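You operate a simulated robot arm through the tools that you are given. There is no shell and no other tool.

You run a simulated robot arm. Do the job below in one go: nothing can be reset, and whatever is moved stays where it is left.

TASK
Stand the white vase on the green coaster, slide the gardens book off the drink ring and wipe it away.
Fine: slide it straight till its end is about level with the hills book, square with the stacked books; duster back. Set down upright: white vase. What is to be rubbed or washed off counts as gone when no trace of it is left.

It is judged by the outcome, as a careful person would: the job done as asked, and still so three seconds after it is handed in. It fails if anything else is knocked over, pushed out of place, dropped, spilled or broken.

THE ROBOT
A 7-joint arm with a two-finger parallel gripper, fixed in place. Base frame: the origin is at the foot of the arm, x ahead of it, y to its left, z up. Units: m, degrees, N and s.
Its first joint turns from -132.0 to 132.0 degrees. Payload 3.91 kg.
The tool frame sits at the grasp point between the pads (the TCP): z along the fingers, y along the line on which they close. The tips reach 0.03 m beyond it. The gripper opens to 0.11 m. The fingers are 0.02 m wide and 0.01 m thick; the gripper's body (0.048 by 0.112 m) begins 0.055 m behind the TCP.
Orientation is that of the tool frame in the base frame, as a unit quaternion [x, y, z, w]. With the fingers straight down and closing along the base's y, the tool's x points along the base's -x, its y along +y and its z along -z.

THE INTERFACE
- The arm moves only by the tool jog_arm. Its argument "series" is a list of rows, each an object (a shift or turn left out is 0, a gripper value left out holds the last) with "slide": the shift along the tool's x, y, z in m, a list of three; "dr": the turn, a rotation vector about the tool's x, y, z in degrees, a list of three; "gripper": the finger opening in m, from 0 to 0.11. In form: [{"slide": [dx, dy, dz], "dr": [ax, ay, az], "gripper": gripper}, ...]. A call has 1 to 20 rows; each row shifts and turns the commanded pose from where the row before left it, along the tool's axes as they then stand. Rows are played at 5 a second. More than 0.05 m and 8.6 degrees between two rows, or a gripper value outside its range, and nothing of the call is played. Where a pose cannot be reached the arm comes as near as it can. A force on the tool above 40 N (or 10 N above the force at the start of the call, whichever is more), or a blocked arm, ends the call early, and 0.2 s more pass. Each finger travels about 0.108 m/s and halts on what it meets, pressing with about 28 N; the grip force reading is that of the motor and also rises with nothing between the fingers. The clock runs only during rows and for 0.2 s after the last one: add rows that do not move to give the fingers time. It gives the time, the measured TCP pose, the force on the tool (base axes), the opening and the grip force at its end, in the units of the frame above (readings bear some noise), with the torque about the TCP (base axes, N m) and any sound that the robot's microphone picked up.
- Cameras (640 x 400 px; columns grow to the right, rows downward): "scene" is fixed at [0.3967, 0.6578, 1.2149]; the picture's right is [-0.84, -0.54, 0.00], its down [-0.42, 0.64, -0.64] and it looks along [0.35, -0.54, -0.77] (base axes); focal length 340 px, centre (320, 200). "wrist" rides on the gripper at [0.072, 0.017, -0.103] in the tool frame; the picture's right is [-0.23, 0.97, 0.00], its down [-0.76, -0.18, -0.62] and it looks along [-0.61, -0.14, 0.78] (tool axes); focal length 222 px, centre (320, 200). There is no depth. A picture from a camera that has moved, and an enlarged one, comes with that camera's place and axes in the base frame and with its lens. The place of the scene camera against the robot may be out by one fixed shift of up to 0.012 m in any direction.
- get_image(camera): a new picture of that camera. It takes no simulated time.
- inspect(camera, box): a new picture of the part [left, top, right, bottom] of that camera's present view, enlarged. It takes no simulated time.
- close_job(): hands the job in; it is judged then, once.

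Nothing tells you positions but the pictures and the camera data. Unless the task says otherwise, let go and move clear before handing in.

The tools are called as a command line: name --argument value ..., lists and objects as JSON in quotes. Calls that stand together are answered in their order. jog_arm: Moves the arm, as the interface text tells. Its arguments: {"type":"object","properties":{"series":{"type":"array","items":{"type":"object","properties":{"slide":{"type":"array","items":{"type":"number"}},"dr":{"type":"array","items":{"type":"number"}},"gripper":{"type":"number"}}}}},"required":["series"]} The other tools are called the same way: get_image (camera) takes a picture; inspect (camera, box) takes an enlarged picture of a part of a camera's view; close_job () hands the job in.

At the start:

```text
clock: 0.0
ee_pos: [0.6164, -0.2017, 0.7414]
ee_rot: [0.0, 1.0, 0.0, 0.0]
wrist_force: [-0.3, 0.8, 1.5]
torque: [0.01, 0.0, 0.0]
finger_gap: 0.1099
grip_force: 0.2
```

scene: 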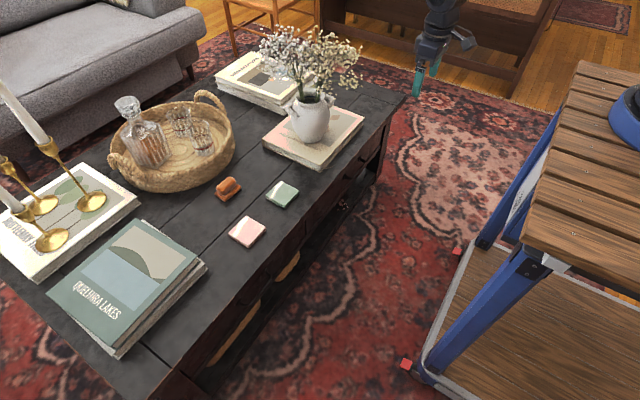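
wrist: 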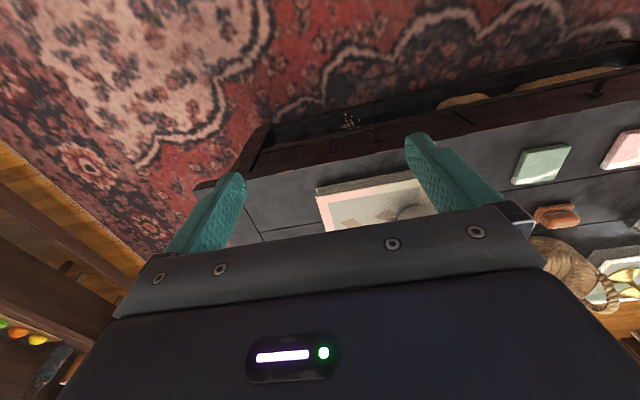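

I see a coffee table with several books, a white vase with flowers on a book, a green and a pink coaster, and a brown duster/brush. I'll look closer before moving anything.

inspect --camera "scene" --box '[200, 20, 420, 180]'

inspect --camera "scene" --box '[180, 150, 340, 260]'

inspect --camera "scene" --box '[0, 150, 220, 360]'

inspect --camera "wrist" --box '[220, 80, 640, 330]'

```text
2.50 times, centred on (310, 100) of scene
camera zoom: at [0.3967, 0.6578, 1.2149], right [-0.84, -0.54, 0.0], down [-0.42, 0.64, -0.64], along [0.35, -0.54, -0.77], focal length 851 px, centre (345, 450)
```

zoom: 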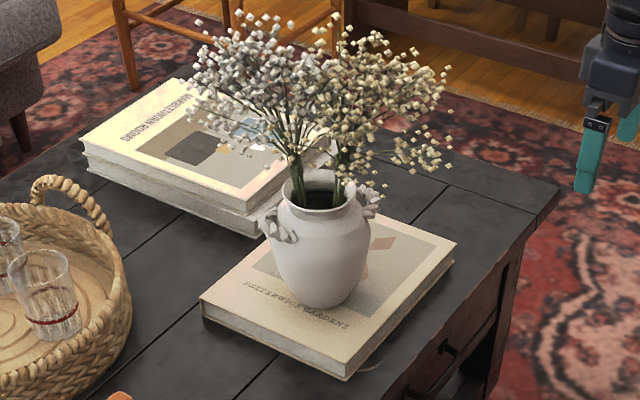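

```text
3.64 times, centred on (260, 205) of scene
camera zoom: at [0.3967, 0.6578, 1.2149], right [-0.84, -0.54, 0.0], down [-0.42, 0.64, -0.64], along [0.35, -0.54, -0.77], focal length 1238 px, centre (538, 182)
```

zoom: 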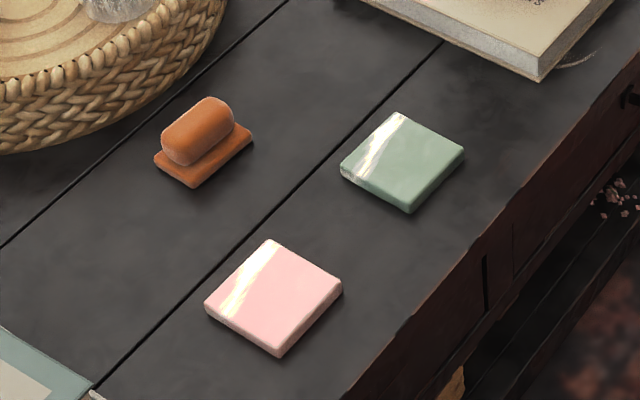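

```text
1.90 times, centred on (110, 255) of scene
camera zoom: at [0.3967, 0.6578, 1.2149], right [-0.84, -0.54, 0.0], down [-0.42, 0.64, -0.64], along [0.35, -0.54, -0.77], focal length 648 px, centre (720, 95)
```

zoom: 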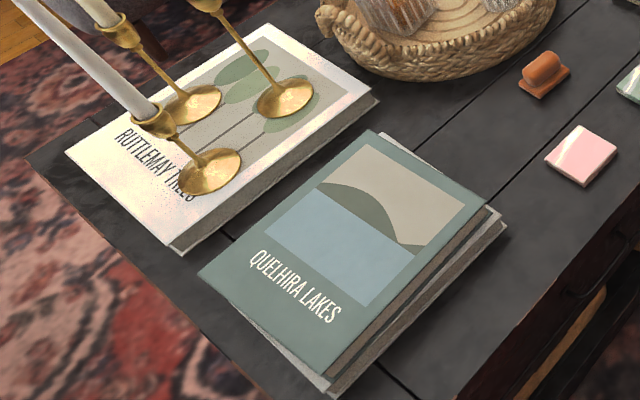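

```text
1.52 times, centred on (430, 205) of wrist
camera zoom: at [0.5431, -0.1838, 0.8449], right [0.23, 0.97, 0.0], down [0.76, -0.18, 0.62], along [0.61, -0.14, -0.78], focal length 338 px, centre (152, 192)
```

zoom: 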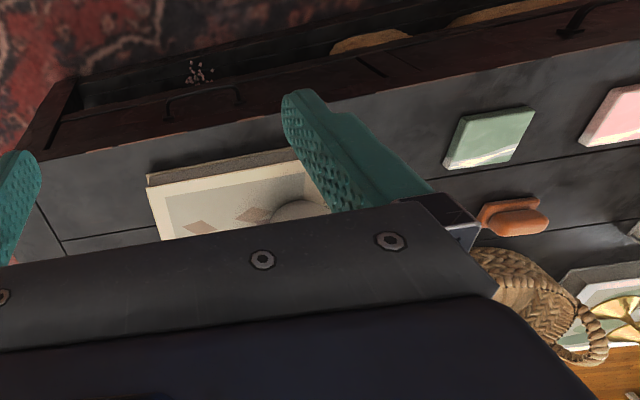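

The table top seems to be at about z 0.46, with the gardens book under the vase and a bit of ring showing at its near corner. I'll zoom in on the titles, the ring and the stack.

inspect --camera "scene" --box '[210, 40, 310, 110]'

inspect --camera "scene" --box '[260, 90, 380, 175]'

inspect --camera "scene" --box '[205, 170, 255, 205]'

inspect --camera "scene" --box '[500, 40, 640, 320]'

```text
5.71 times, centred on (260, 75) of scene
camera zoom: at [0.3967, 0.6578, 1.2149], right [-0.84, -0.54, 0.0], down [-0.42, 0.64, -0.64], along [0.35, -0.54, -0.77], focal length 1946 px, centre (663, 914)
```

zoom: 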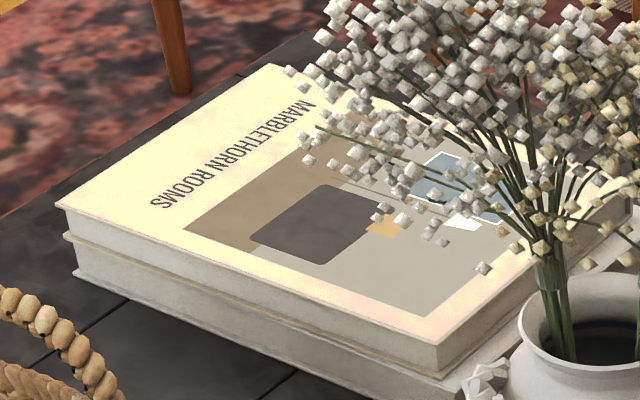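

```text
4.71 times, centred on (320, 132) of scene
camera zoom: at [0.3967, 0.6578, 1.2149], right [-0.84, -0.54, 0.0], down [-0.42, 0.64, -0.64], along [0.35, -0.54, -0.77], focal length 1602 px, centre (320, 518)
```

zoom: 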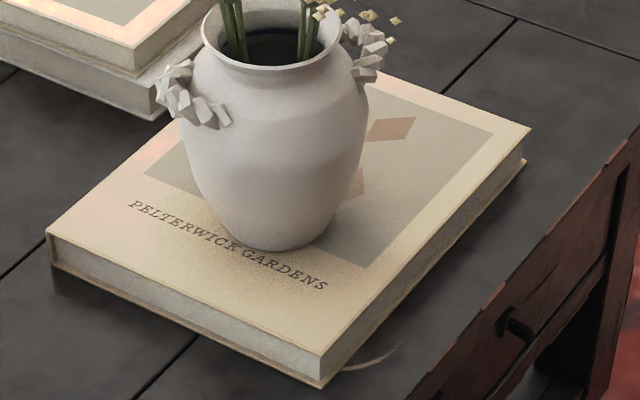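

```text
11.43 times, centred on (230, 188) of scene
camera zoom: at [0.3967, 0.6578, 1.2149], right [-0.84, -0.54, 0.0], down [-0.42, 0.64, -0.64], along [0.35, -0.54, -0.77], focal length 3891 px, centre (1349, 343)
```

zoom: 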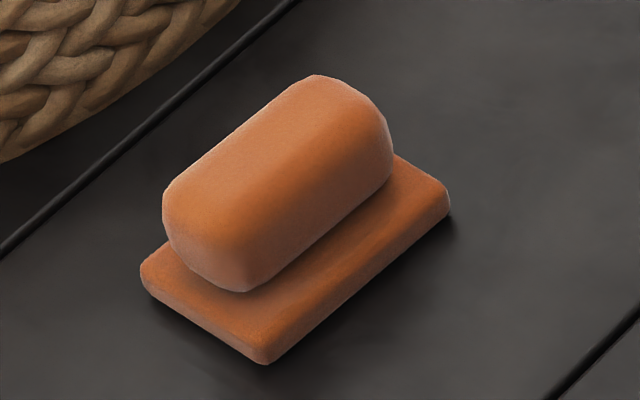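

```text
1.43 times, centred on (570, 180) of scene
camera zoom: at [0.3967, 0.6578, 1.2149], right [-0.84, -0.54, 0.0], down [-0.42, 0.64, -0.64], along [0.35, -0.54, -0.77], focal length 486 px, centre (-37, 229)
```

zoom: 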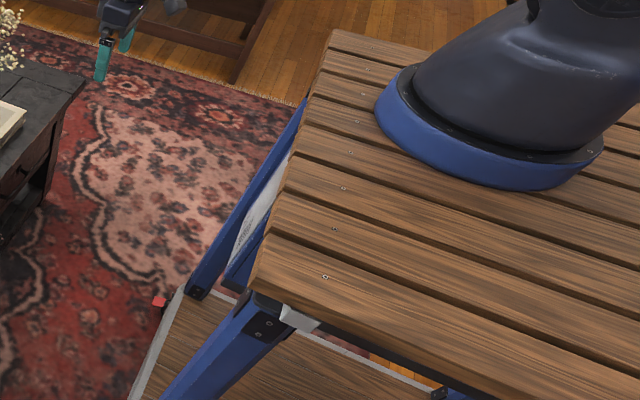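

The scene checks out against the TCP projection. The table top is at about z 0.46, the gardens book spans roughly x 0.79–1.01, y −0.24–0.05, and the back stack sits behind it. I'll move the arm sideways over free space and tilt it so I can read the stack's spines.

jog_arm --series '[{"slide": [0, -0.05, 0]}, {"slide": [0, -0.05, 0]}, {"slide": [0, -0.05, 0]}, {"slide": [0, -0.05, 0]}, {"slide": [0, -0.05, 0]}, {"slide": [0, -0.05, 0]}, {"dr": [0, 0, -8]}, {"dr": [0, 0, -8]}, {"dr": [0, 0, -8]}, {"dr": [0, 0, -8]}, {"dr": [0, -8, 0]}, {"dr": [0, -8, 0]}, {"dr": [0, -8, 0]}, {"dr": [0, -8, 0]}, {"dr": [0, -8, 0]}, {"dr": [0, -8, 0]}]'

get_image --camera "wrist"

get_image --camera "scene"

```text
clock: 3.4
ee_pos: [0.6165, -0.501, 0.743]
ee_rot: [-0.252, 0.878, 0.112, 0.392]
wrist_force: [-0.2, 0.1, 0.1]
torque: [0.0, -0.01, -0.02]
finger_gap: 0.1099
grip_force: 0.1
```

```text
taken
camera wrist: at [0.5008, -0.5527, 0.7572], right [-0.39, 0.91, 0.17], down [0.13, -0.13, 0.98], along [0.91, 0.4, -0.07], focal length 222 px, centre (320, 200)
```

wrist: 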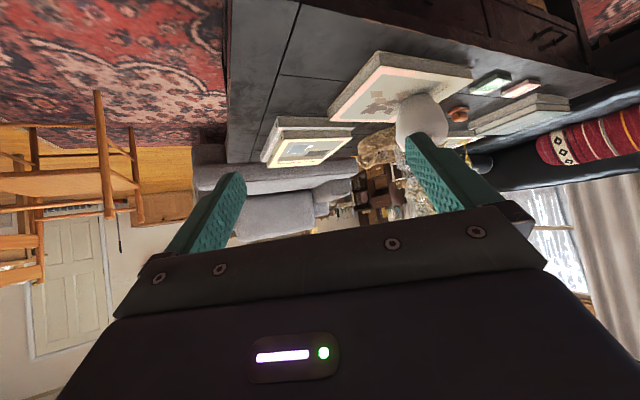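

```text
taken
```

scene: 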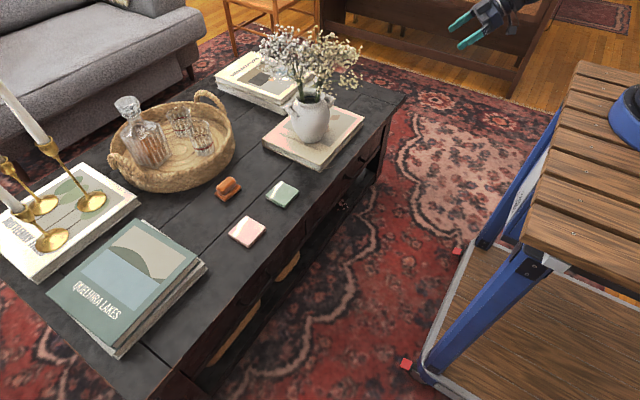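

The wrist view (upside down) shows the stack and the gardens book from the −y end. I'll zoom in on the spines.

inspect --camera "wrist" --box '[245, 105, 365, 180]'

inspect --camera "wrist" --box '[320, 40, 480, 140]'

inspect --camera "wrist" --box '[440, 60, 600, 160]'

```text
5.33 times, centred on (305, 142) of wrist
camera zoom: at [0.5008, -0.5527, 0.7572], right [-0.39, 0.91, 0.17], down [0.13, -0.13, 0.98], along [0.91, 0.4, -0.07], focal length 1185 px, centre (400, 507)
```

zoom: 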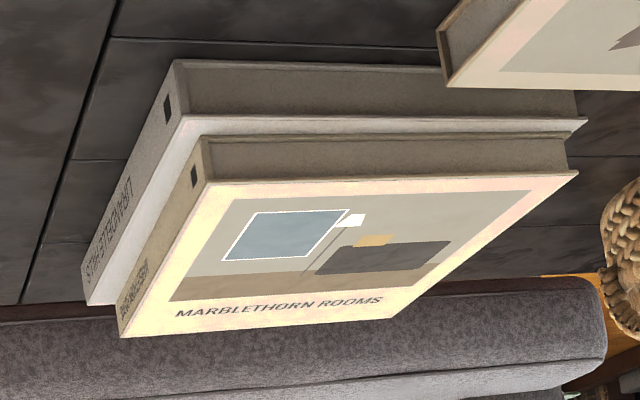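

```text
4.00 times, centred on (400, 90) of wrist
camera zoom: at [0.5008, -0.5527, 0.7572], right [-0.39, 0.91, 0.17], down [0.13, -0.13, 0.98], along [0.91, 0.4, -0.07], focal length 888 px, centre (0, 640)
```

zoom: 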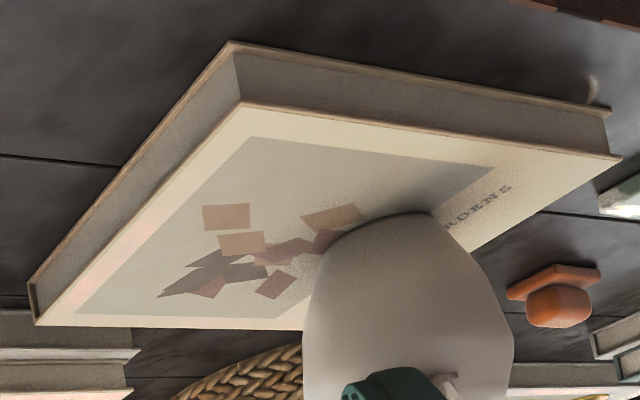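

```text
4.00 times, centred on (520, 110) of wrist
camera zoom: at [0.5008, -0.5527, 0.7572], right [-0.39, 0.91, 0.17], down [0.13, -0.13, 0.98], along [0.91, 0.4, -0.07], focal length 888 px, centre (-480, 560)
```

zoom: 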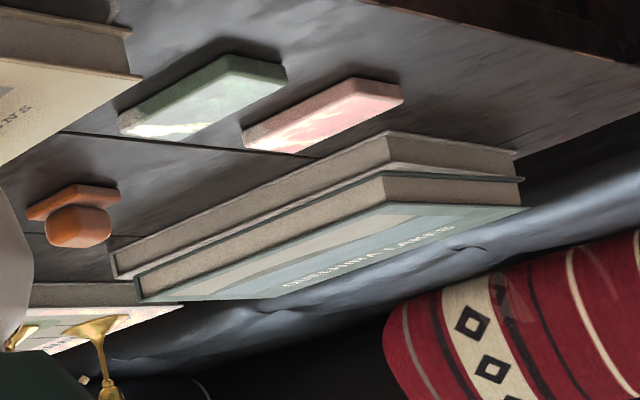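

The lower book in the back stack is the HILLS book, with its spine facing −y. The gardens book therefore has to go toward −y until its end is in line with that spine. Next I'll look at the vase from the robot side at low height to measure its shape.

jog_arm --series '[{"dr": [5.96, 0, 5.35]}, {"dr": [5.96, 0, 5.35]}, {"dr": [5.96, 0, 5.35]}, {"dr": [5.96, 0, 5.35]}, {"slide": [0, 0.048, 0]}, {"slide": [0, 0.048, 0]}, {"slide": [0, 0.048, 0]}, {"slide": [0, 0.048, 0]}, {"slide": [0, 0.048, 0]}, {"slide": [0, 0.048, 0]}, {"slide": [0, 0.048, 0]}, {"slide": [0, 0.048, 0]}, {"slide": [0, 0.048, 0]}, {"slide": [0, 0.048, 0]}, {"slide": [0.0297, 0, 0.0268]}, {"slide": [0.0297, 0, 0.0268]}, {"slide": [0.0297, 0, 0.0268]}]'

get_image --camera "wrist"

get_image --camera "scene"

```text
clock: 7.0
ee_pos: [0.6317, -0.0256, 0.6131]
ee_rot: [0.001, 0.913, -0.001, 0.407]
wrist_force: [0.3, 0.1, 0.0]
torque: [0.01, 0.01, 0.02]
finger_gap: 0.1097
grip_force: 0.0
out of reach, approached as far as the arm can: row 11, 12
```

```text
taken
camera wrist: at [0.5054, -0.0073, 0.6288], right [0.15, 0.97, 0.17], down [0.05, -0.18, 0.98], along [0.99, -0.14, -0.07], focal length 222 px, centre (320, 200)
```

wrist: 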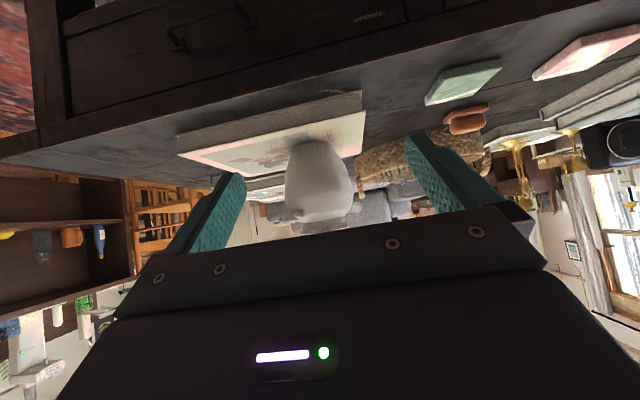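

```text
taken
```

scene: 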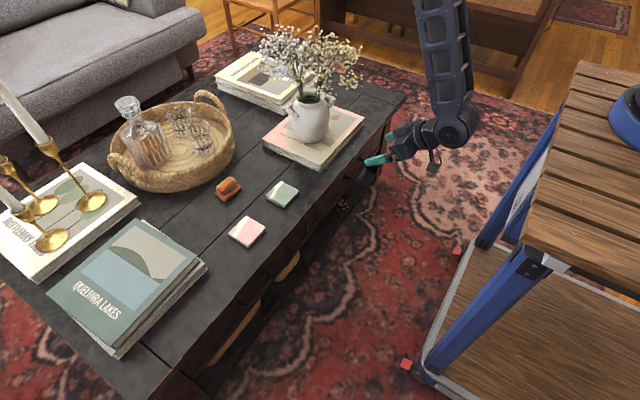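

The vase is in view between the fingers (upside down). I'll zoom in to measure its profile and handles.

inspect --camera "wrist" --box '[240, 110, 400, 230]'

inspect --camera "scene" --box '[340, 80, 480, 190]'

inspect --camera "wrist" --box '[400, 20, 640, 160]'

```text
3.33 times, centred on (320, 170) of wrist
camera zoom: at [0.5054, -0.0073, 0.6288], right [0.15, 0.97, 0.17], down [0.05, -0.18, 0.98], along [0.99, -0.14, -0.07], focal length 740 px, centre (320, 300)
```

zoom: 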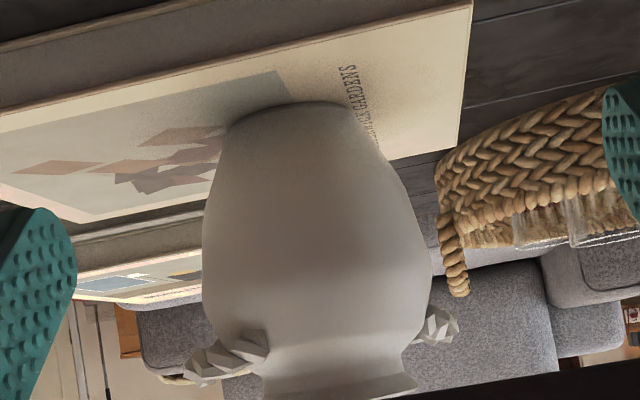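

```text
3.64 times, centred on (410, 135) of scene
camera zoom: at [0.3967, 0.6578, 1.2149], right [-0.84, -0.54, 0.0], down [-0.42, 0.64, -0.64], along [0.35, -0.54, -0.77], focal length 1238 px, centre (-7, 436)
```

zoom: 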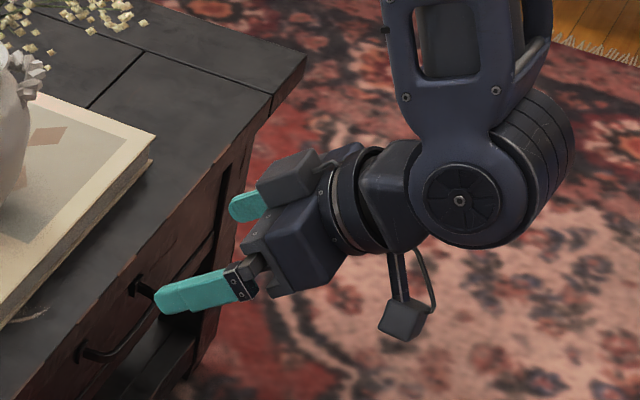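

```text
2.67 times, centred on (520, 90) of wrist
camera zoom: at [0.5054, -0.0073, 0.6288], right [0.15, 0.97, 0.17], down [0.05, -0.18, 0.98], along [0.99, -0.14, -0.07], focal length 592 px, centre (-213, 493)
```

zoom: 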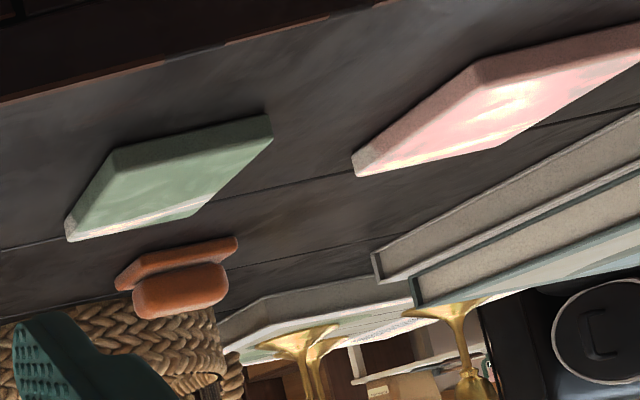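

The vase's widest part (about 0.125 m at z≈0.58) is larger than the gripper can open. The lower body tapers to about 0.095 m near z≈0.52. For a low, level grasp I want the camera on the upper side, so I'll straighten up and test turning the tool half a turn in free space.

jog_arm --series '[{"dr": [0, 8, 0]}, {"dr": [0, 8, 0]}, {"dr": [0, 8, 0]}, {"dr": [0, 8, 0]}, {"dr": [0, 8, 0]}, {"dr": [0, 8, 0]}, {"slide": [0, 0, -0.04]}, {"slide": [0, 0, -0.04]}]'

jog_arm --series '[{"dr": [0, 0, 8.5]}, {"dr": [0, 0, 8.5]}, {"dr": [0, 0, 8.5]}, {"dr": [0, 0, 8.5]}, {"dr": [0, 0, 8.5]}, {"dr": [0, 0, 8.5]}, {"dr": [0, 0, 8.5]}, {"dr": [0, 0, 8.5]}, {"dr": [0, 0, 8.5]}, {"dr": [0, 0, 8.5]}, {"dr": [0, 0, 8.5]}, {"dr": [0, 0, 8.5]}, {"dr": [0, 0, 8.5]}, {"dr": [0, 0, 8.5]}, {"dr": [0, 0, 8.5]}, {"dr": [0, 0, 8.5]}, {"dr": [0, 0, 8.5]}, {"dr": [0, 0, 8.5]}]'

get_image --camera "wrist"

get_image --camera "scene"

```text
clock: 8.8
ee_pos: [0.6323, -0.0256, 0.6928]
ee_rot: [0.001, 1.0, -0.001, -0.001]
wrist_force: [0.9, -0.7, -0.5]
torque: [-0.01, 0.03, 0.0]
finger_gap: 0.1099
grip_force: 0.0
```

```text
clock: 12.6
ee_pos: [0.633, -0.0251, 0.694]
ee_rot: [0.973, 0.232, -0.001, -0.001]
wrist_force: [0.5, -1.1, 0.2]
torque: [0.02, 0.03, -0.01]
finger_gap: 0.11
grip_force: 0.1
```

```text
taken
camera wrist: at [0.7032, -0.0061, 0.7968], right [0.24, -0.97, 0.0], down [-0.76, -0.18, 0.62], along [-0.61, -0.15, -0.78], focal length 222 px, centre (320, 200)
```

wrist: 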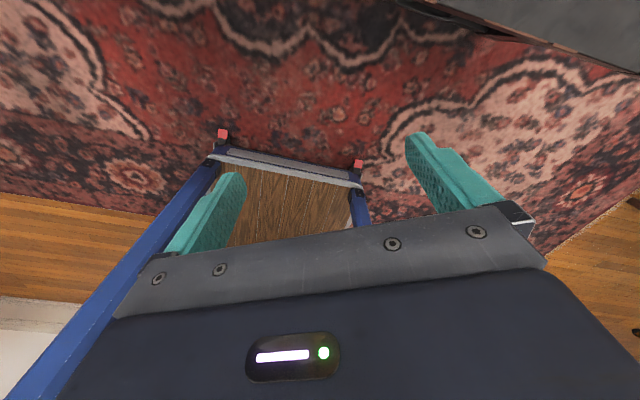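

```text
taken
```

scene: 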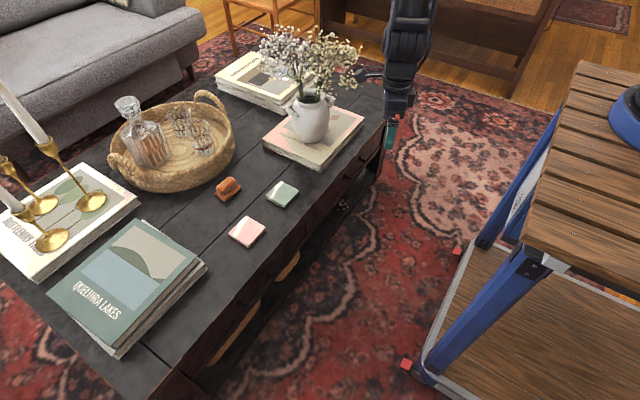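

The half turn is nearly complete and unobstructed. I'll finish it, then tip the tool to nearly level with the camera on top, staying in front of the table.

jog_arm --series '[{"dr": [0, 0, 8.5]}, {"dr": [0, 0, 8.5]}, {"dr": [0, 0, 8.5]}, {"dr": [0, 0, 1.3]}, {"dr": [0, 8.5, 0]}, {"dr": [0, 8.5, 0]}, {"dr": [0, 8.5, 0]}, {"dr": [0, 8.5, 0]}, {"dr": [0, 8.5, 0]}, {"slide": [0.002, 0, 0.0495]}, {"slide": [0.002, 0, 0.0495]}, {"dr": [0, 8.5, 0]}, {"dr": [0, 8.5, 0]}, {"dr": [0, 8.5, 0]}, {"dr": [0, 8.5, 0]}, {"dr": [0, 8.5, 0]}]'

get_image --camera "wrist"

get_image --camera "scene"

```text
clock: 16.2
ee_pos: [0.7138, 0.0145, 0.6461]
ee_rot: [0.923, -0.015, 0.383, -0.034]
wrist_force: [-0.2, 0.5, -0.3]
torque: [-0.01, -0.02, 0.01]
finger_gap: 0.1099
grip_force: 0.1
out of reach, approached as far as the arm can: row 12, 13, 14, 15, 16
stopped in row 16: the arm was blocked; the commanded pose is now the measured one
```

```text
taken
camera wrist: at [0.691, -0.0115, 0.7697], right [-0.16, -0.96, -0.23], down [-0.98, 0.19, -0.08], along [0.12, 0.21, -0.97], focal length 222 px, centre (320, 200)
```

wrist: 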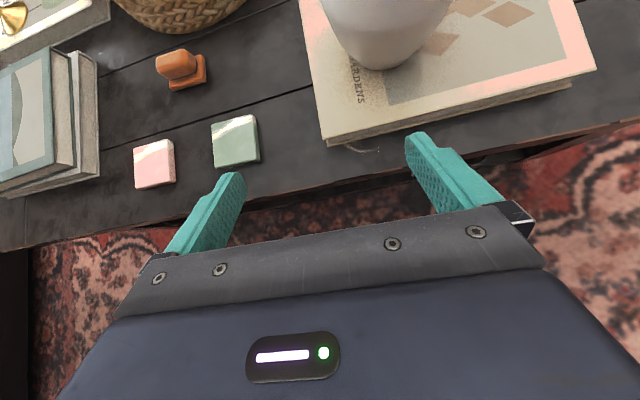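

```text
taken
```

scene: 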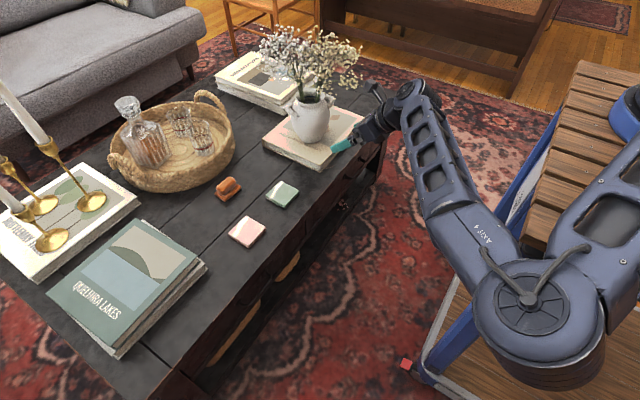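

The turn that way ran into a joint limit, and the arm stopped tilted at about 45°. This camera view looks nearly straight down, so I'll use it to measure things before trying another way.

inspect --camera "wrist" --box '[120, 20, 320, 200]'

inspect --camera "wrist" --box '[290, 0, 450, 160]'

inspect --camera "wrist" --box '[440, 0, 640, 160]'

inspect --camera "scene" --box '[340, 60, 460, 170]'

```text
2.22 times, centred on (220, 110) of wrist
camera zoom: at [0.691, -0.0115, 0.7697], right [-0.16, -0.96, -0.23], down [-0.98, 0.19, -0.08], along [0.12, 0.21, -0.97], focal length 494 px, centre (542, 400)
```

zoom: 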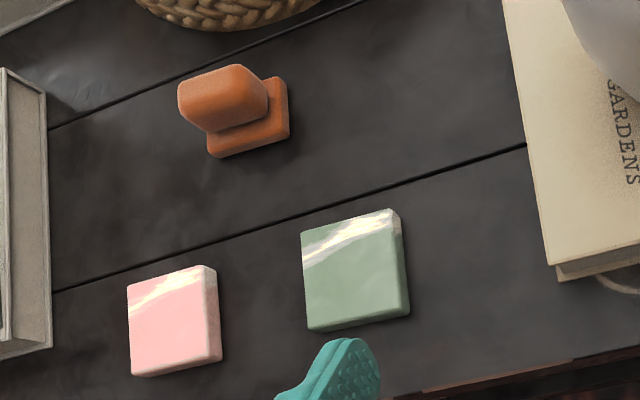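

```text
2.50 times, centred on (370, 80) of wrist
camera zoom: at [0.691, -0.0115, 0.7697], right [-0.16, -0.96, -0.23], down [-0.98, 0.19, -0.08], along [0.12, 0.21, -0.97], focal length 555 px, centre (195, 500)
```

zoom: 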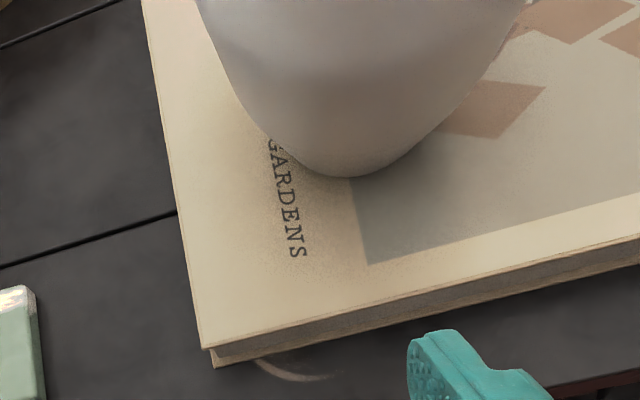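

```text
2.50 times, centred on (540, 80) of wrist
camera zoom: at [0.691, -0.0115, 0.7697], right [-0.16, -0.96, -0.23], down [-0.98, 0.19, -0.08], along [0.12, 0.21, -0.97], focal length 555 px, centre (-230, 500)
```

zoom: 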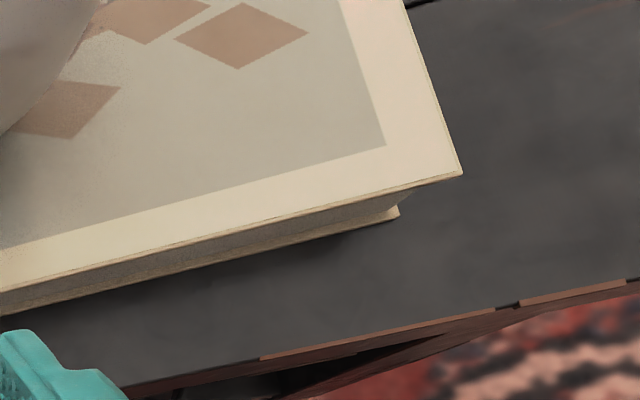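

```text
3.64 times, centred on (400, 115) of scene
camera zoom: at [0.3967, 0.6578, 1.2149], right [-0.84, -0.54, 0.0], down [-0.42, 0.64, -0.64], along [0.35, -0.54, -0.77], focal length 1238 px, centre (29, 509)
```

zoom: 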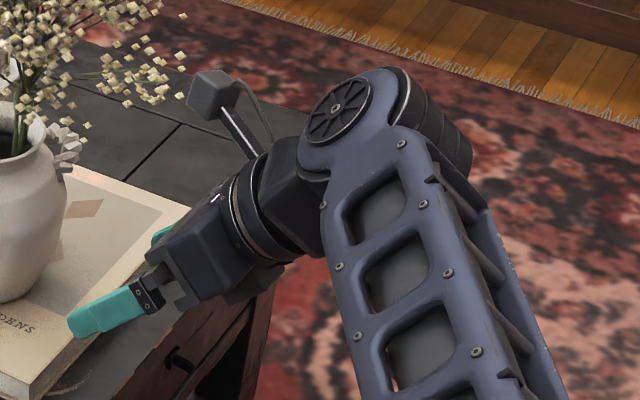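

From this view I get: green coaster ≈ (0.842, 0.171), vase ≈ (0.903, −0.060), gardens book x≥0.802 with y from −0.256 to 0.031, ring centre ≈ (0.82, −0.03), and duster ≈ (0.985, 0.247). I'll back away, straighten up and turn the tool the other way round.

jog_arm --series '[{"slide": [-0.014, 0, -0.048]}, {"slide": [-0.014, 0, -0.048]}, {"dr": [0, -7.5, 0]}, {"dr": [0, -7.5, 0]}, {"dr": [0, -7.5, 0]}, {"dr": [0, -7.5, 0]}, {"dr": [0, -7.5, 0]}, {"dr": [0, -7.5, 0]}, {"dr": [-4.26, 0, 0]}, {}, {}]'

jog_arm --series '[{"dr": [0, 0, -8.5]}, {"dr": [0, 0, -8.5]}, {"dr": [0, 0, -8.5]}, {"dr": [0, 0, -8.5]}, {"dr": [0, 0, -8.5]}, {"dr": [0, 0, -8.5]}, {"dr": [0, 0, -8.5]}, {"dr": [0, 0, -8.5]}, {"dr": [0, 0, -8.5]}, {"dr": [0, 0, -8.5]}, {"dr": [0, 0, -8.5]}, {"dr": [0, 0, -8.5]}, {"dr": [0, 0, -8.5]}, {"dr": [0, 0, -8.5]}, {"dr": [0, 0, -8.5]}, {"dr": [0, 0, -8.5]}, {"dr": [0, 0, -8.5]}, {"dr": [0, 0, -8.5]}, {"dr": [0, 0, -8.5]}, {"dr": [0, 0, -8.5]}]'

get_image --camera "scene"

```text
clock: 18.6
ee_pos: [0.6261, 0.0093, 0.6941]
ee_rot: [1.0, -0.002, 0.0, 0.001]
wrist_force: [-0.5, 0.0, 1.1]
torque: [-0.01, -0.02, 0.02]
finger_gap: 0.11
grip_force: 0.0
```

```text
clock: 22.8
ee_pos: [0.6266, 0.0096, 0.6941]
ee_rot: [0.088, 0.996, 0.0, 0.0]
wrist_force: [0.0, -0.6, -0.6]
torque: [0.0, -0.03, 0.0]
finger_gap: 0.1099
grip_force: 0.1
```

```text
taken
```

scene: 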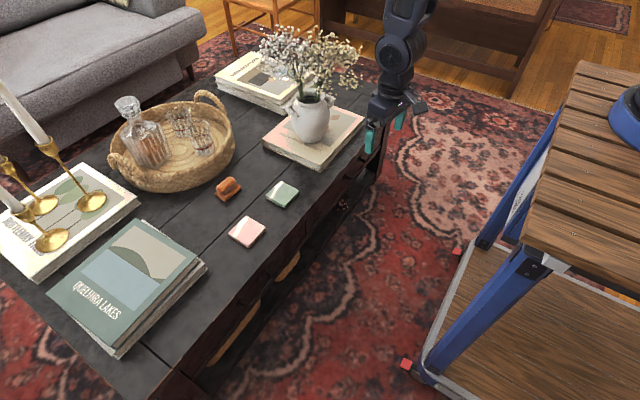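

The arm is back to its normal posture. I'll now turn the half turn in the other direction.

jog_arm --series '[{"dr": [0, 0, -8.5]}, {"dr": [0, 0, -8.5]}, {"dr": [0, 0, -8.5]}, {"dr": [0, 0, -8.5]}, {"dr": [0, 0, -8.5]}, {"dr": [0, 0, -8.5]}, {"dr": [0, 0, -8.5]}, {"dr": [0, 0, -8.5]}, {"dr": [0, 0, -8.5]}, {"dr": [0, 0, -8.5]}, {"dr": [0, 0, -8.5]}, {"dr": [0, 0, -8.5]}, {"dr": [0, 0, -8.5]}, {"dr": [0, 0, -8.5]}, {"dr": [0, 0, -8.5]}, {"dr": [0, 0, -8.5]}, {"dr": [0, 0, -8.5]}, {"dr": [0, 0, -8.5]}, {"dr": [0, 0, -8.5]}, {"dr": [0, 0, -8.5]}]'

get_image --camera "scene"

```text
clock: 27.0
ee_pos: [0.6267, 0.0086, 0.6948]
ee_rot: [0.985, -0.175, 0.0, 0.001]
wrist_force: [0.3, -0.3, 0.1]
torque: [-0.04, 0.04, 0.03]
finger_gap: 0.1099
grip_force: 0.1
```

```text
taken
```

scene: 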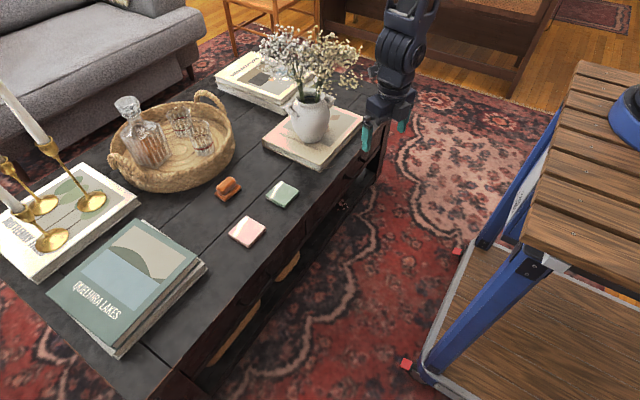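

The other direction turned freely as well. I'll finish the last 20°, tilt partway, move forward in front of the vase, and then tilt further while watching the reach.

jog_arm --series '[{"dr": [0, 0, -8.5]}, {"dr": [0, 0, -8.5]}, {"dr": [0, 0, -3.2]}, {"dr": [0, 8.5, 0]}, {"dr": [0, 8.5, 0]}, {"dr": [0, 8.5, 0]}, {"dr": [0, 8.5, 0]}, {"dr": [0, 8.5, 0]}, {}, {}]'

get_image --camera "scene"

```text
clock: 29.2
ee_pos: [0.6262, 0.0091, 0.6933]
ee_rot: [0.932, 0.0, 0.363, 0.001]
wrist_force: [0.3, -0.7, 0.5]
torque: [0.03, -0.02, -0.01]
finger_gap: 0.11
grip_force: 0.1
```

```text
taken
```

scene: 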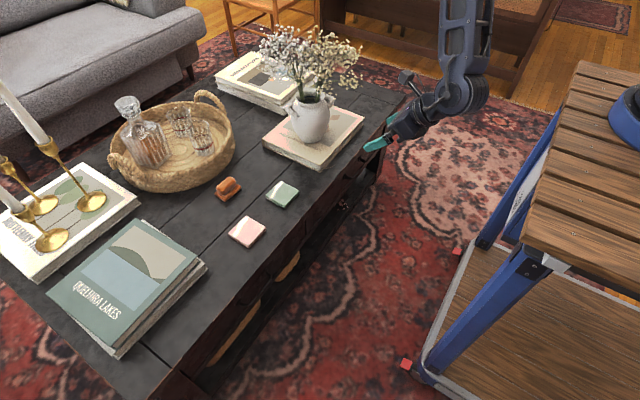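

That posture is exact, with the elbow staying up. Moving forward in front of the vase and tilting further now.

jog_arm --series '[{"slide": [0.0015, 0.0227, 0.0353]}, {"slide": [0.0015, 0.0227, 0.0353]}, {"slide": [0.0015, 0.0227, 0.0353]}, {"dr": [0, 8, 0]}, {"dr": [0, 8, 0]}, {"dr": [0, 8, 0]}, {}, {}]'

get_image --camera "wrist"

get_image --camera "scene"

```text
clock: 31.0
ee_pos: [0.699, -0.0578, 0.6293]
ee_rot: [0.932, 0.0, 0.362, 0.0]
wrist_force: [-0.3, -0.1, -0.6]
torque: [-0.02, -0.04, -0.03]
finger_gap: 0.1101
grip_force: 0.0
out of reach, approached as far as the arm can: row 3, 4, 5, 6
```

```text
taken
camera wrist: at [0.6821, -0.0735, 0.7557], right [-0.17, -0.97, -0.15], down [-0.98, 0.18, -0.05], along [0.08, 0.14, -0.99], focal length 222 px, centre (320, 200)
```

wrist: 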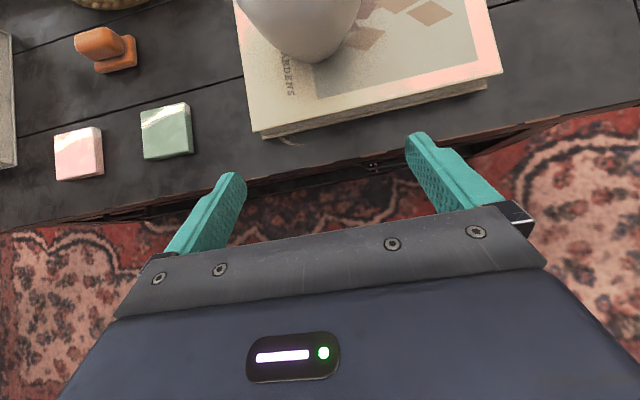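

```text
taken
```

scene: 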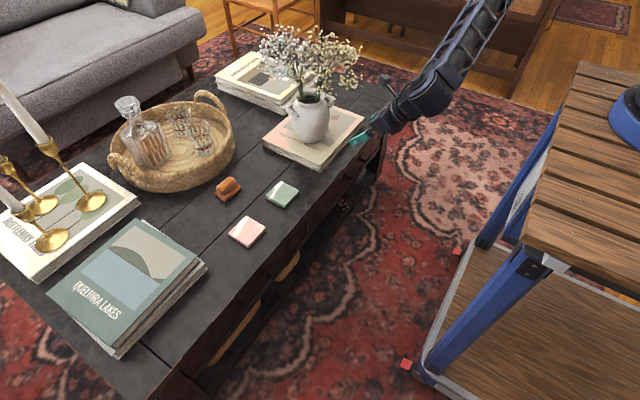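

The last tilt rows didn't take effect at this spot. I'll go forward a little and retry the tilt in small steps to find where the arm can take it.

jog_arm --series '[{"dr": [0, 3, 0]}, {"dr": [0, 3, 0]}, {}]'

jog_arm --series '[{"slide": [0, 0, 0.03]}, {"slide": [0, 0, 0.02]}, {}]'

jog_arm --series '[{"dr": [0, 4, 0]}, {"dr": [0, 4, 0]}, {"dr": [0, 4, 0]}, {}]'

get_image --camera "scene"

```text
clock: 31.8
ee_pos: [0.6991, -0.0582, 0.6292]
ee_rot: [0.933, 0.0, 0.361, 0.0]
wrist_force: [0.6, -0.8, -0.6]
torque: [0.02, 0.02, -0.01]
finger_gap: 0.1102
grip_force: 0.0
out of reach, approached as far as the arm can: row 1, 2
```

```text
clock: 32.6
ee_pos: [0.7367, -0.0652, 0.6023]
ee_rot: [0.932, 0.0, 0.361, 0.001]
wrist_force: [0.5, -0.7, 1.1]
torque: [-0.05, 0.0, 0.01]
finger_gap: 0.1101
grip_force: 0.1
out of reach, approached as far as the arm can: row 1
```

```text
clock: 33.6
ee_pos: [0.7376, -0.0654, 0.6004]
ee_rot: [0.933, -0.001, 0.361, 0.001]
wrist_force: [0.0, -0.6, 0.4]
torque: [0.0, -0.02, 0.03]
finger_gap: 0.1101
grip_force: 0.0
out of reach, approached as far as the arm can: row 1, 2, 3
```

```text
taken
```

scene: 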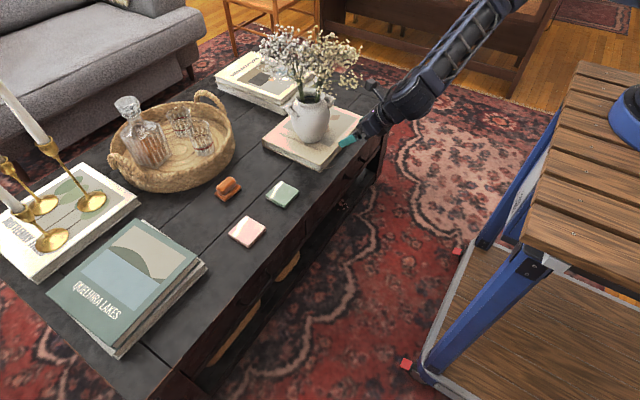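

The tilt is stuck at 42° here and the forearm has rolled into an awkward posture. I'll go back to the earlier good pose and try the tilt there.

jog_arm --series '[{"slide": [-0.005, -0.0163, -0.036]}, {"slide": [-0.005, -0.0163, -0.036]}, {"slide": [-0.005, -0.0163, -0.036]}, {"slide": [-0.005, -0.0163, -0.036]}, {}, {}]'

get_image --camera "scene"

jog_arm --series '[{"dr": [0, 4, 0]}, {"dr": [0, 4, 0]}, {"dr": [0, 4, 0]}, {}]'

get_image --camera "scene"

```text
clock: 35.0
ee_pos: [0.6255, 0.0001, 0.6922]
ee_rot: [0.933, 0.0, 0.361, 0.0]
wrist_force: [-0.4, -1.2, -1.7]
torque: [-0.02, 0.02, -0.01]
finger_gap: 0.1102
grip_force: 0.0
```

```text
taken
```

scene: 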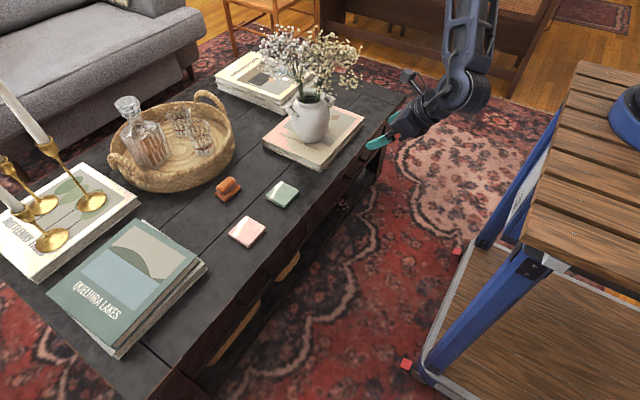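

```text
clock: 36.0
ee_pos: [0.6259, -0.0002, 0.6932]
ee_rot: [0.919, -0.001, 0.394, 0.001]
wrist_force: [0.7, -0.3, -0.9]
torque: [0.02, 0.03, 0.02]
finger_gap: 0.1099
grip_force: 0.1
out of reach, approached as far as the arm can: row 2, 3
```

```text
taken
```

scene: 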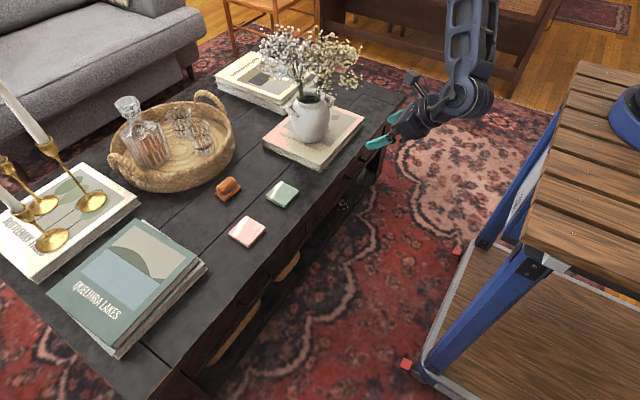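

The tilt limit here is about 46°. I'll go back to the normal, unflipped roll and test how far it can tilt at longer reach over the free end of the table, before going near the vase.

jog_arm --series '[{"dr": [0, -7.73, 0]}, {"dr": [0, -7.73, 0]}, {"dr": [0, -7.73, 0]}, {"dr": [0, -7.73, 0]}, {"dr": [0, -7.73, 0]}, {"dr": [0, -7.73, 0]}, {"dr": [0, 0, 8.57]}, {"dr": [0, 0, 8.57]}, {"dr": [0, 0, 8.57]}, {"dr": [0, 0, 8.57]}, {"dr": [0, 0, 8.57]}, {"dr": [0, 0, 8.57]}, {"dr": [0, 0, 8.57]}, {"dr": [0, 0, 8.57]}, {"dr": [0, 0, 8.57]}, {"dr": [0, 0, 8.57]}]'

jog_arm --series '[{"dr": [0, 0, 8.57]}, {"dr": [0, 0, 8.57]}, {"dr": [0, 0, 8.57]}, {"dr": [0, 0, 8.57]}, {"dr": [0, 0, 8.57]}, {"dr": [0, 0, 8.57]}, {"dr": [0, 0, 8.57]}, {"dr": [0, 0, 8.57]}, {"dr": [0, 0, 8.57]}, {"dr": [0, 0, 8.57]}, {"dr": [0, 0, 8.57]}, {}]'

```text
clock: 39.4
ee_pos: [0.6253, -0.0009, 0.6941]
ee_rot: [0.733, -0.681, 0.0, 0.001]
wrist_force: [0.7, 0.1, 0.2]
torque: [0.0, -0.01, 0.01]
finger_gap: 0.1101
grip_force: 0.2
```

```text
clock: 42.0
ee_pos: [0.6248, 0.0006, 0.6934]
ee_rot: [0.001, 1.0, 0.0, -0.001]
wrist_force: [-0.4, -1.1, 0.5]
torque: [-0.01, 0.02, -0.01]
finger_gap: 0.1099
grip_force: 0.0
```

jog_arm --series '[{"slide": [0, -0.05, 0]}, {"slide": [0, -0.05, 0]}, {"slide": [0, -0.05, 0]}, {"slide": [0, -0.05, 0]}, {"slide": [0, -0.05, 0]}, {"slide": [0, -0.05, 0]}, {"slide": [0, -0.05, 0]}, {"dr": [0, 0, 7]}, {"dr": [0, 0, 7]}, {"dr": [0, 0, 7]}, {"dr": [0, 0, 7]}, {"dr": [0, -8, 0]}, {"dr": [0, -8, 0]}, {"dr": [0, -8, 0]}, {"dr": [0, -8, 0]}, {"dr": [0, -8, 0]}, {}]'

jog_arm --series '[{"slide": [-0.0156, 0, 0.0436]}, {"slide": [-0.0156, 0, 0.0436]}, {"slide": [-0.0156, 0, 0.0436]}, {}, {}]'

jog_arm --series '[{"dr": [0, -5, 0]}, {"dr": [0, -5, 0]}, {"dr": [0, -5, 0]}, {"dr": [0, -5, 0]}, {"dr": [0, -5, 0]}, {}, {}]'

get_image --camera "scene"

get_image --camera "wrist"

```text
clock: 45.6
ee_pos: [0.625, -0.3501, 0.6929]
ee_rot: [0.227, 0.911, -0.084, 0.332]
wrist_force: [-0.3, 0.1, 0.5]
torque: [-0.01, 0.01, 0.02]
finger_gap: 0.1098
grip_force: 0.2
```

```text
clock: 46.8
ee_pos: [0.7306, -0.4058, 0.6241]
ee_rot: [0.227, 0.912, -0.084, 0.332]
wrist_force: [-0.4, -0.1, 0.8]
torque: [0.02, 0.0, 0.02]
finger_gap: 0.1099
grip_force: 0.1
```

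```text
clock: 48.4
ee_pos: [0.7313, -0.4072, 0.6237]
ee_rot: [0.204, 0.818, -0.131, 0.522]
wrist_force: [0.5, 0.9, 0.0]
torque: [0.01, 0.0, -0.02]
finger_gap: 0.11
grip_force: 0.0
```

```text
taken
```

scene: 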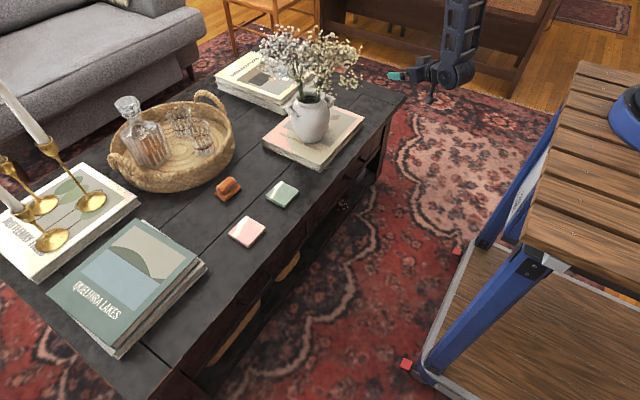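

```text
taken
camera wrist: at [0.6283, -0.3321, 0.6018], right [0.54, 0.81, 0.2], down [-0.3, -0.04, 0.95], along [0.79, -0.58, 0.22], focal length 222 px, centre (320, 200)
```

wrist: 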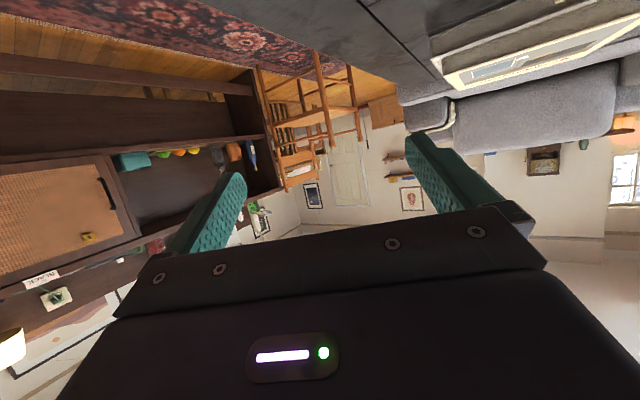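

With the normal roll the arm reaches 65° tilt at r≈0.84 without any trouble. I'll see whether it goes further and lower.

jog_arm --series '[{"dr": [0, -5, 0]}, {"dr": [0, -5, 0]}, {"dr": [0, -5, 0]}, {"dr": [0, -5, 0]}, {}]'

jog_arm --series '[{"slide": [0.03, 0, 0]}, {"slide": [0.03, 0, 0]}, {}]'

get_image --camera "scene"

```text
clock: 49.6
ee_pos: [0.7306, -0.4067, 0.6232]
ee_rot: [0.178, 0.715, -0.164, 0.656]
wrist_force: [-0.2, -0.2, -0.3]
torque: [0.0, 0.0, -0.02]
finger_gap: 0.1102
grip_force: 0.1
```

```text
clock: 50.4
ee_pos: [0.7266, -0.4051, 0.5627]
ee_rot: [0.177, 0.716, -0.164, 0.655]
wrist_force: [-1.1, 0.4, -0.4]
torque: [-0.02, -0.02, 0.02]
finger_gap: 0.1098
grip_force: 0.1
```

```text
taken
```

scene: 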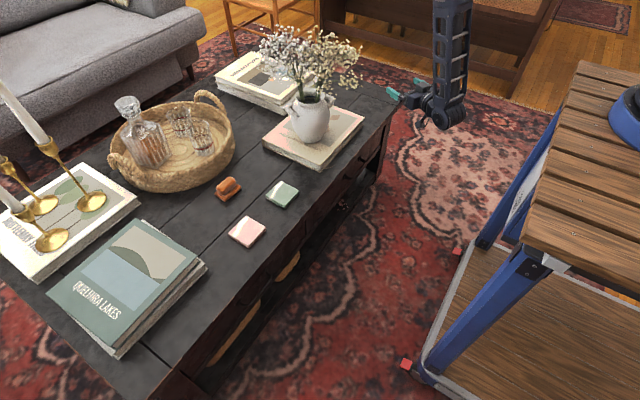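

The normal roll tilts all the way to level, so low side grasps are possible. Before touching anything I'll raise the arm and look straight down over the gardens and hills ends to measure the slide distance.

jog_arm --series '[{"slide": [-0.05, 0, 0]}, {"slide": [-0.05, 0, 0]}, {"dr": [0, 8.5, 0]}, {"dr": [0, 8.5, 0]}, {"dr": [0, 8.5, 0]}, {"dr": [0, 8.5, 0]}, {"dr": [0, 8.5, 0]}, {"dr": [0, 8.5, 0]}, {"dr": [0, 8.5, 0]}, {"dr": [0, 8.5, 0]}, {"dr": [0, 8.5, 0]}, {"dr": [0, 8.5, 0]}, {"dr": [0, 0, -7]}, {"dr": [0, 0, -7]}, {"dr": [0, 0, -7]}, {"dr": [0, 0, -7]}, {"slide": [-0.05, 0, -0.045]}, {"slide": [-0.05, 0, -0.045]}, {"slide": [-0.05, 0, -0.045]}, {}]'

get_image --camera "wrist"

get_image --camera "scene"

```text
refused: row 17 steps farther than a row can; nothing moved
```

```text
taken
camera wrist: at [0.6369, -0.3374, 0.5007], right [0.48, 0.85, 0.22], down [-0.57, 0.1, 0.81], along [0.67, -0.52, 0.54], focal length 222 px, centre (320, 200)
```

wrist: 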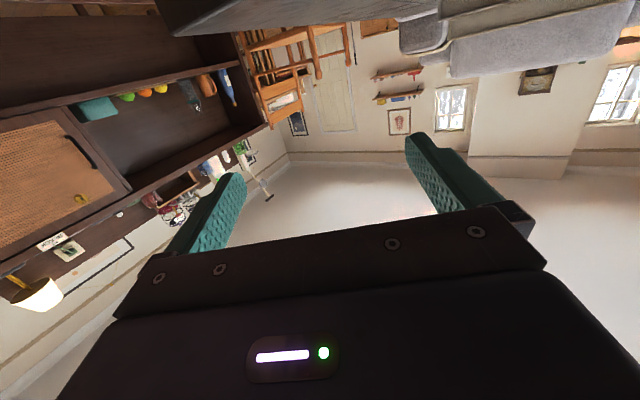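

```text
taken
```

scene: 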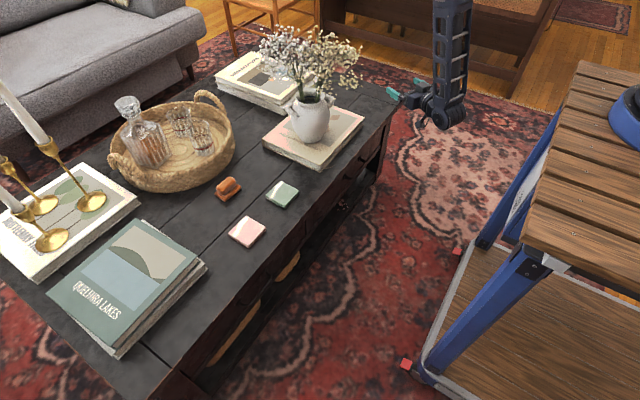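

The call was refused because of one oversized step (the diagonal was over 0.05 m). I'm repeating it with smaller steps.

jog_arm --series '[{"slide": [-0.05, 0, 0]}, {"slide": [-0.05, 0, 0]}, {"dr": [0, 8.5, 0]}, {"dr": [0, 8.5, 0]}, {"dr": [0, 8.5, 0]}, {"dr": [0, 8.5, 0]}, {"dr": [0, 8.5, 0]}, {"dr": [0, 8.5, 0]}, {"dr": [0, 8.5, 0]}, {"dr": [0, 8.5, 0]}, {"dr": [0, 8.5, 0]}, {"dr": [0, 8.5, 0]}, {"dr": [0, 0, -7]}, {"dr": [0, 0, -7]}, {"dr": [0, 0, -7]}, {"dr": [0, 0, -7]}, {"slide": [-0.035, 0, -0.035]}, {"slide": [-0.035, 0, -0.035]}, {"slide": [-0.035, 0, -0.035]}, {"slide": [-0.035, 0, -0.03]}]'

get_image --camera "wrist"

get_image --camera "scene"

```text
clock: 54.6
ee_pos: [0.875, -0.4093, 0.7972]
ee_rot: [0.001, 1.0, -0.001, -0.001]
wrist_force: [-0.8, 0.5, 0.0]
torque: [0.03, 0.01, -0.01]
finger_gap: 0.1101
grip_force: 0.0
```

```text
taken
camera wrist: at [0.8012, -0.3909, 0.9021], right [0.23, 0.97, 0.0], down [0.76, -0.18, 0.62], along [0.61, -0.14, -0.78], focal length 222 px, centre (320, 200)
```

wrist: 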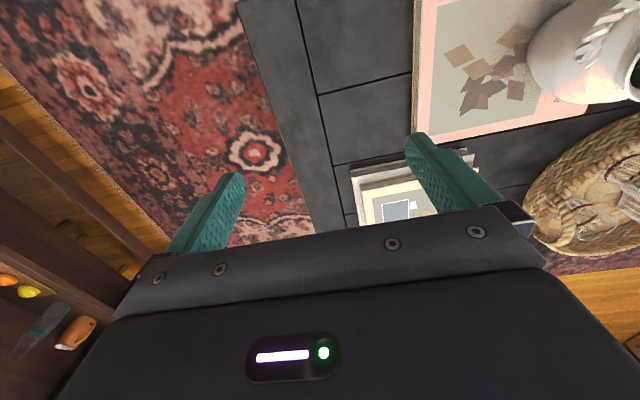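

```text
taken
```

scene: 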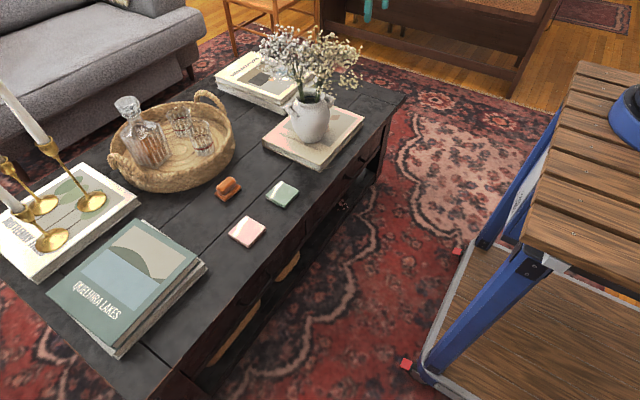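

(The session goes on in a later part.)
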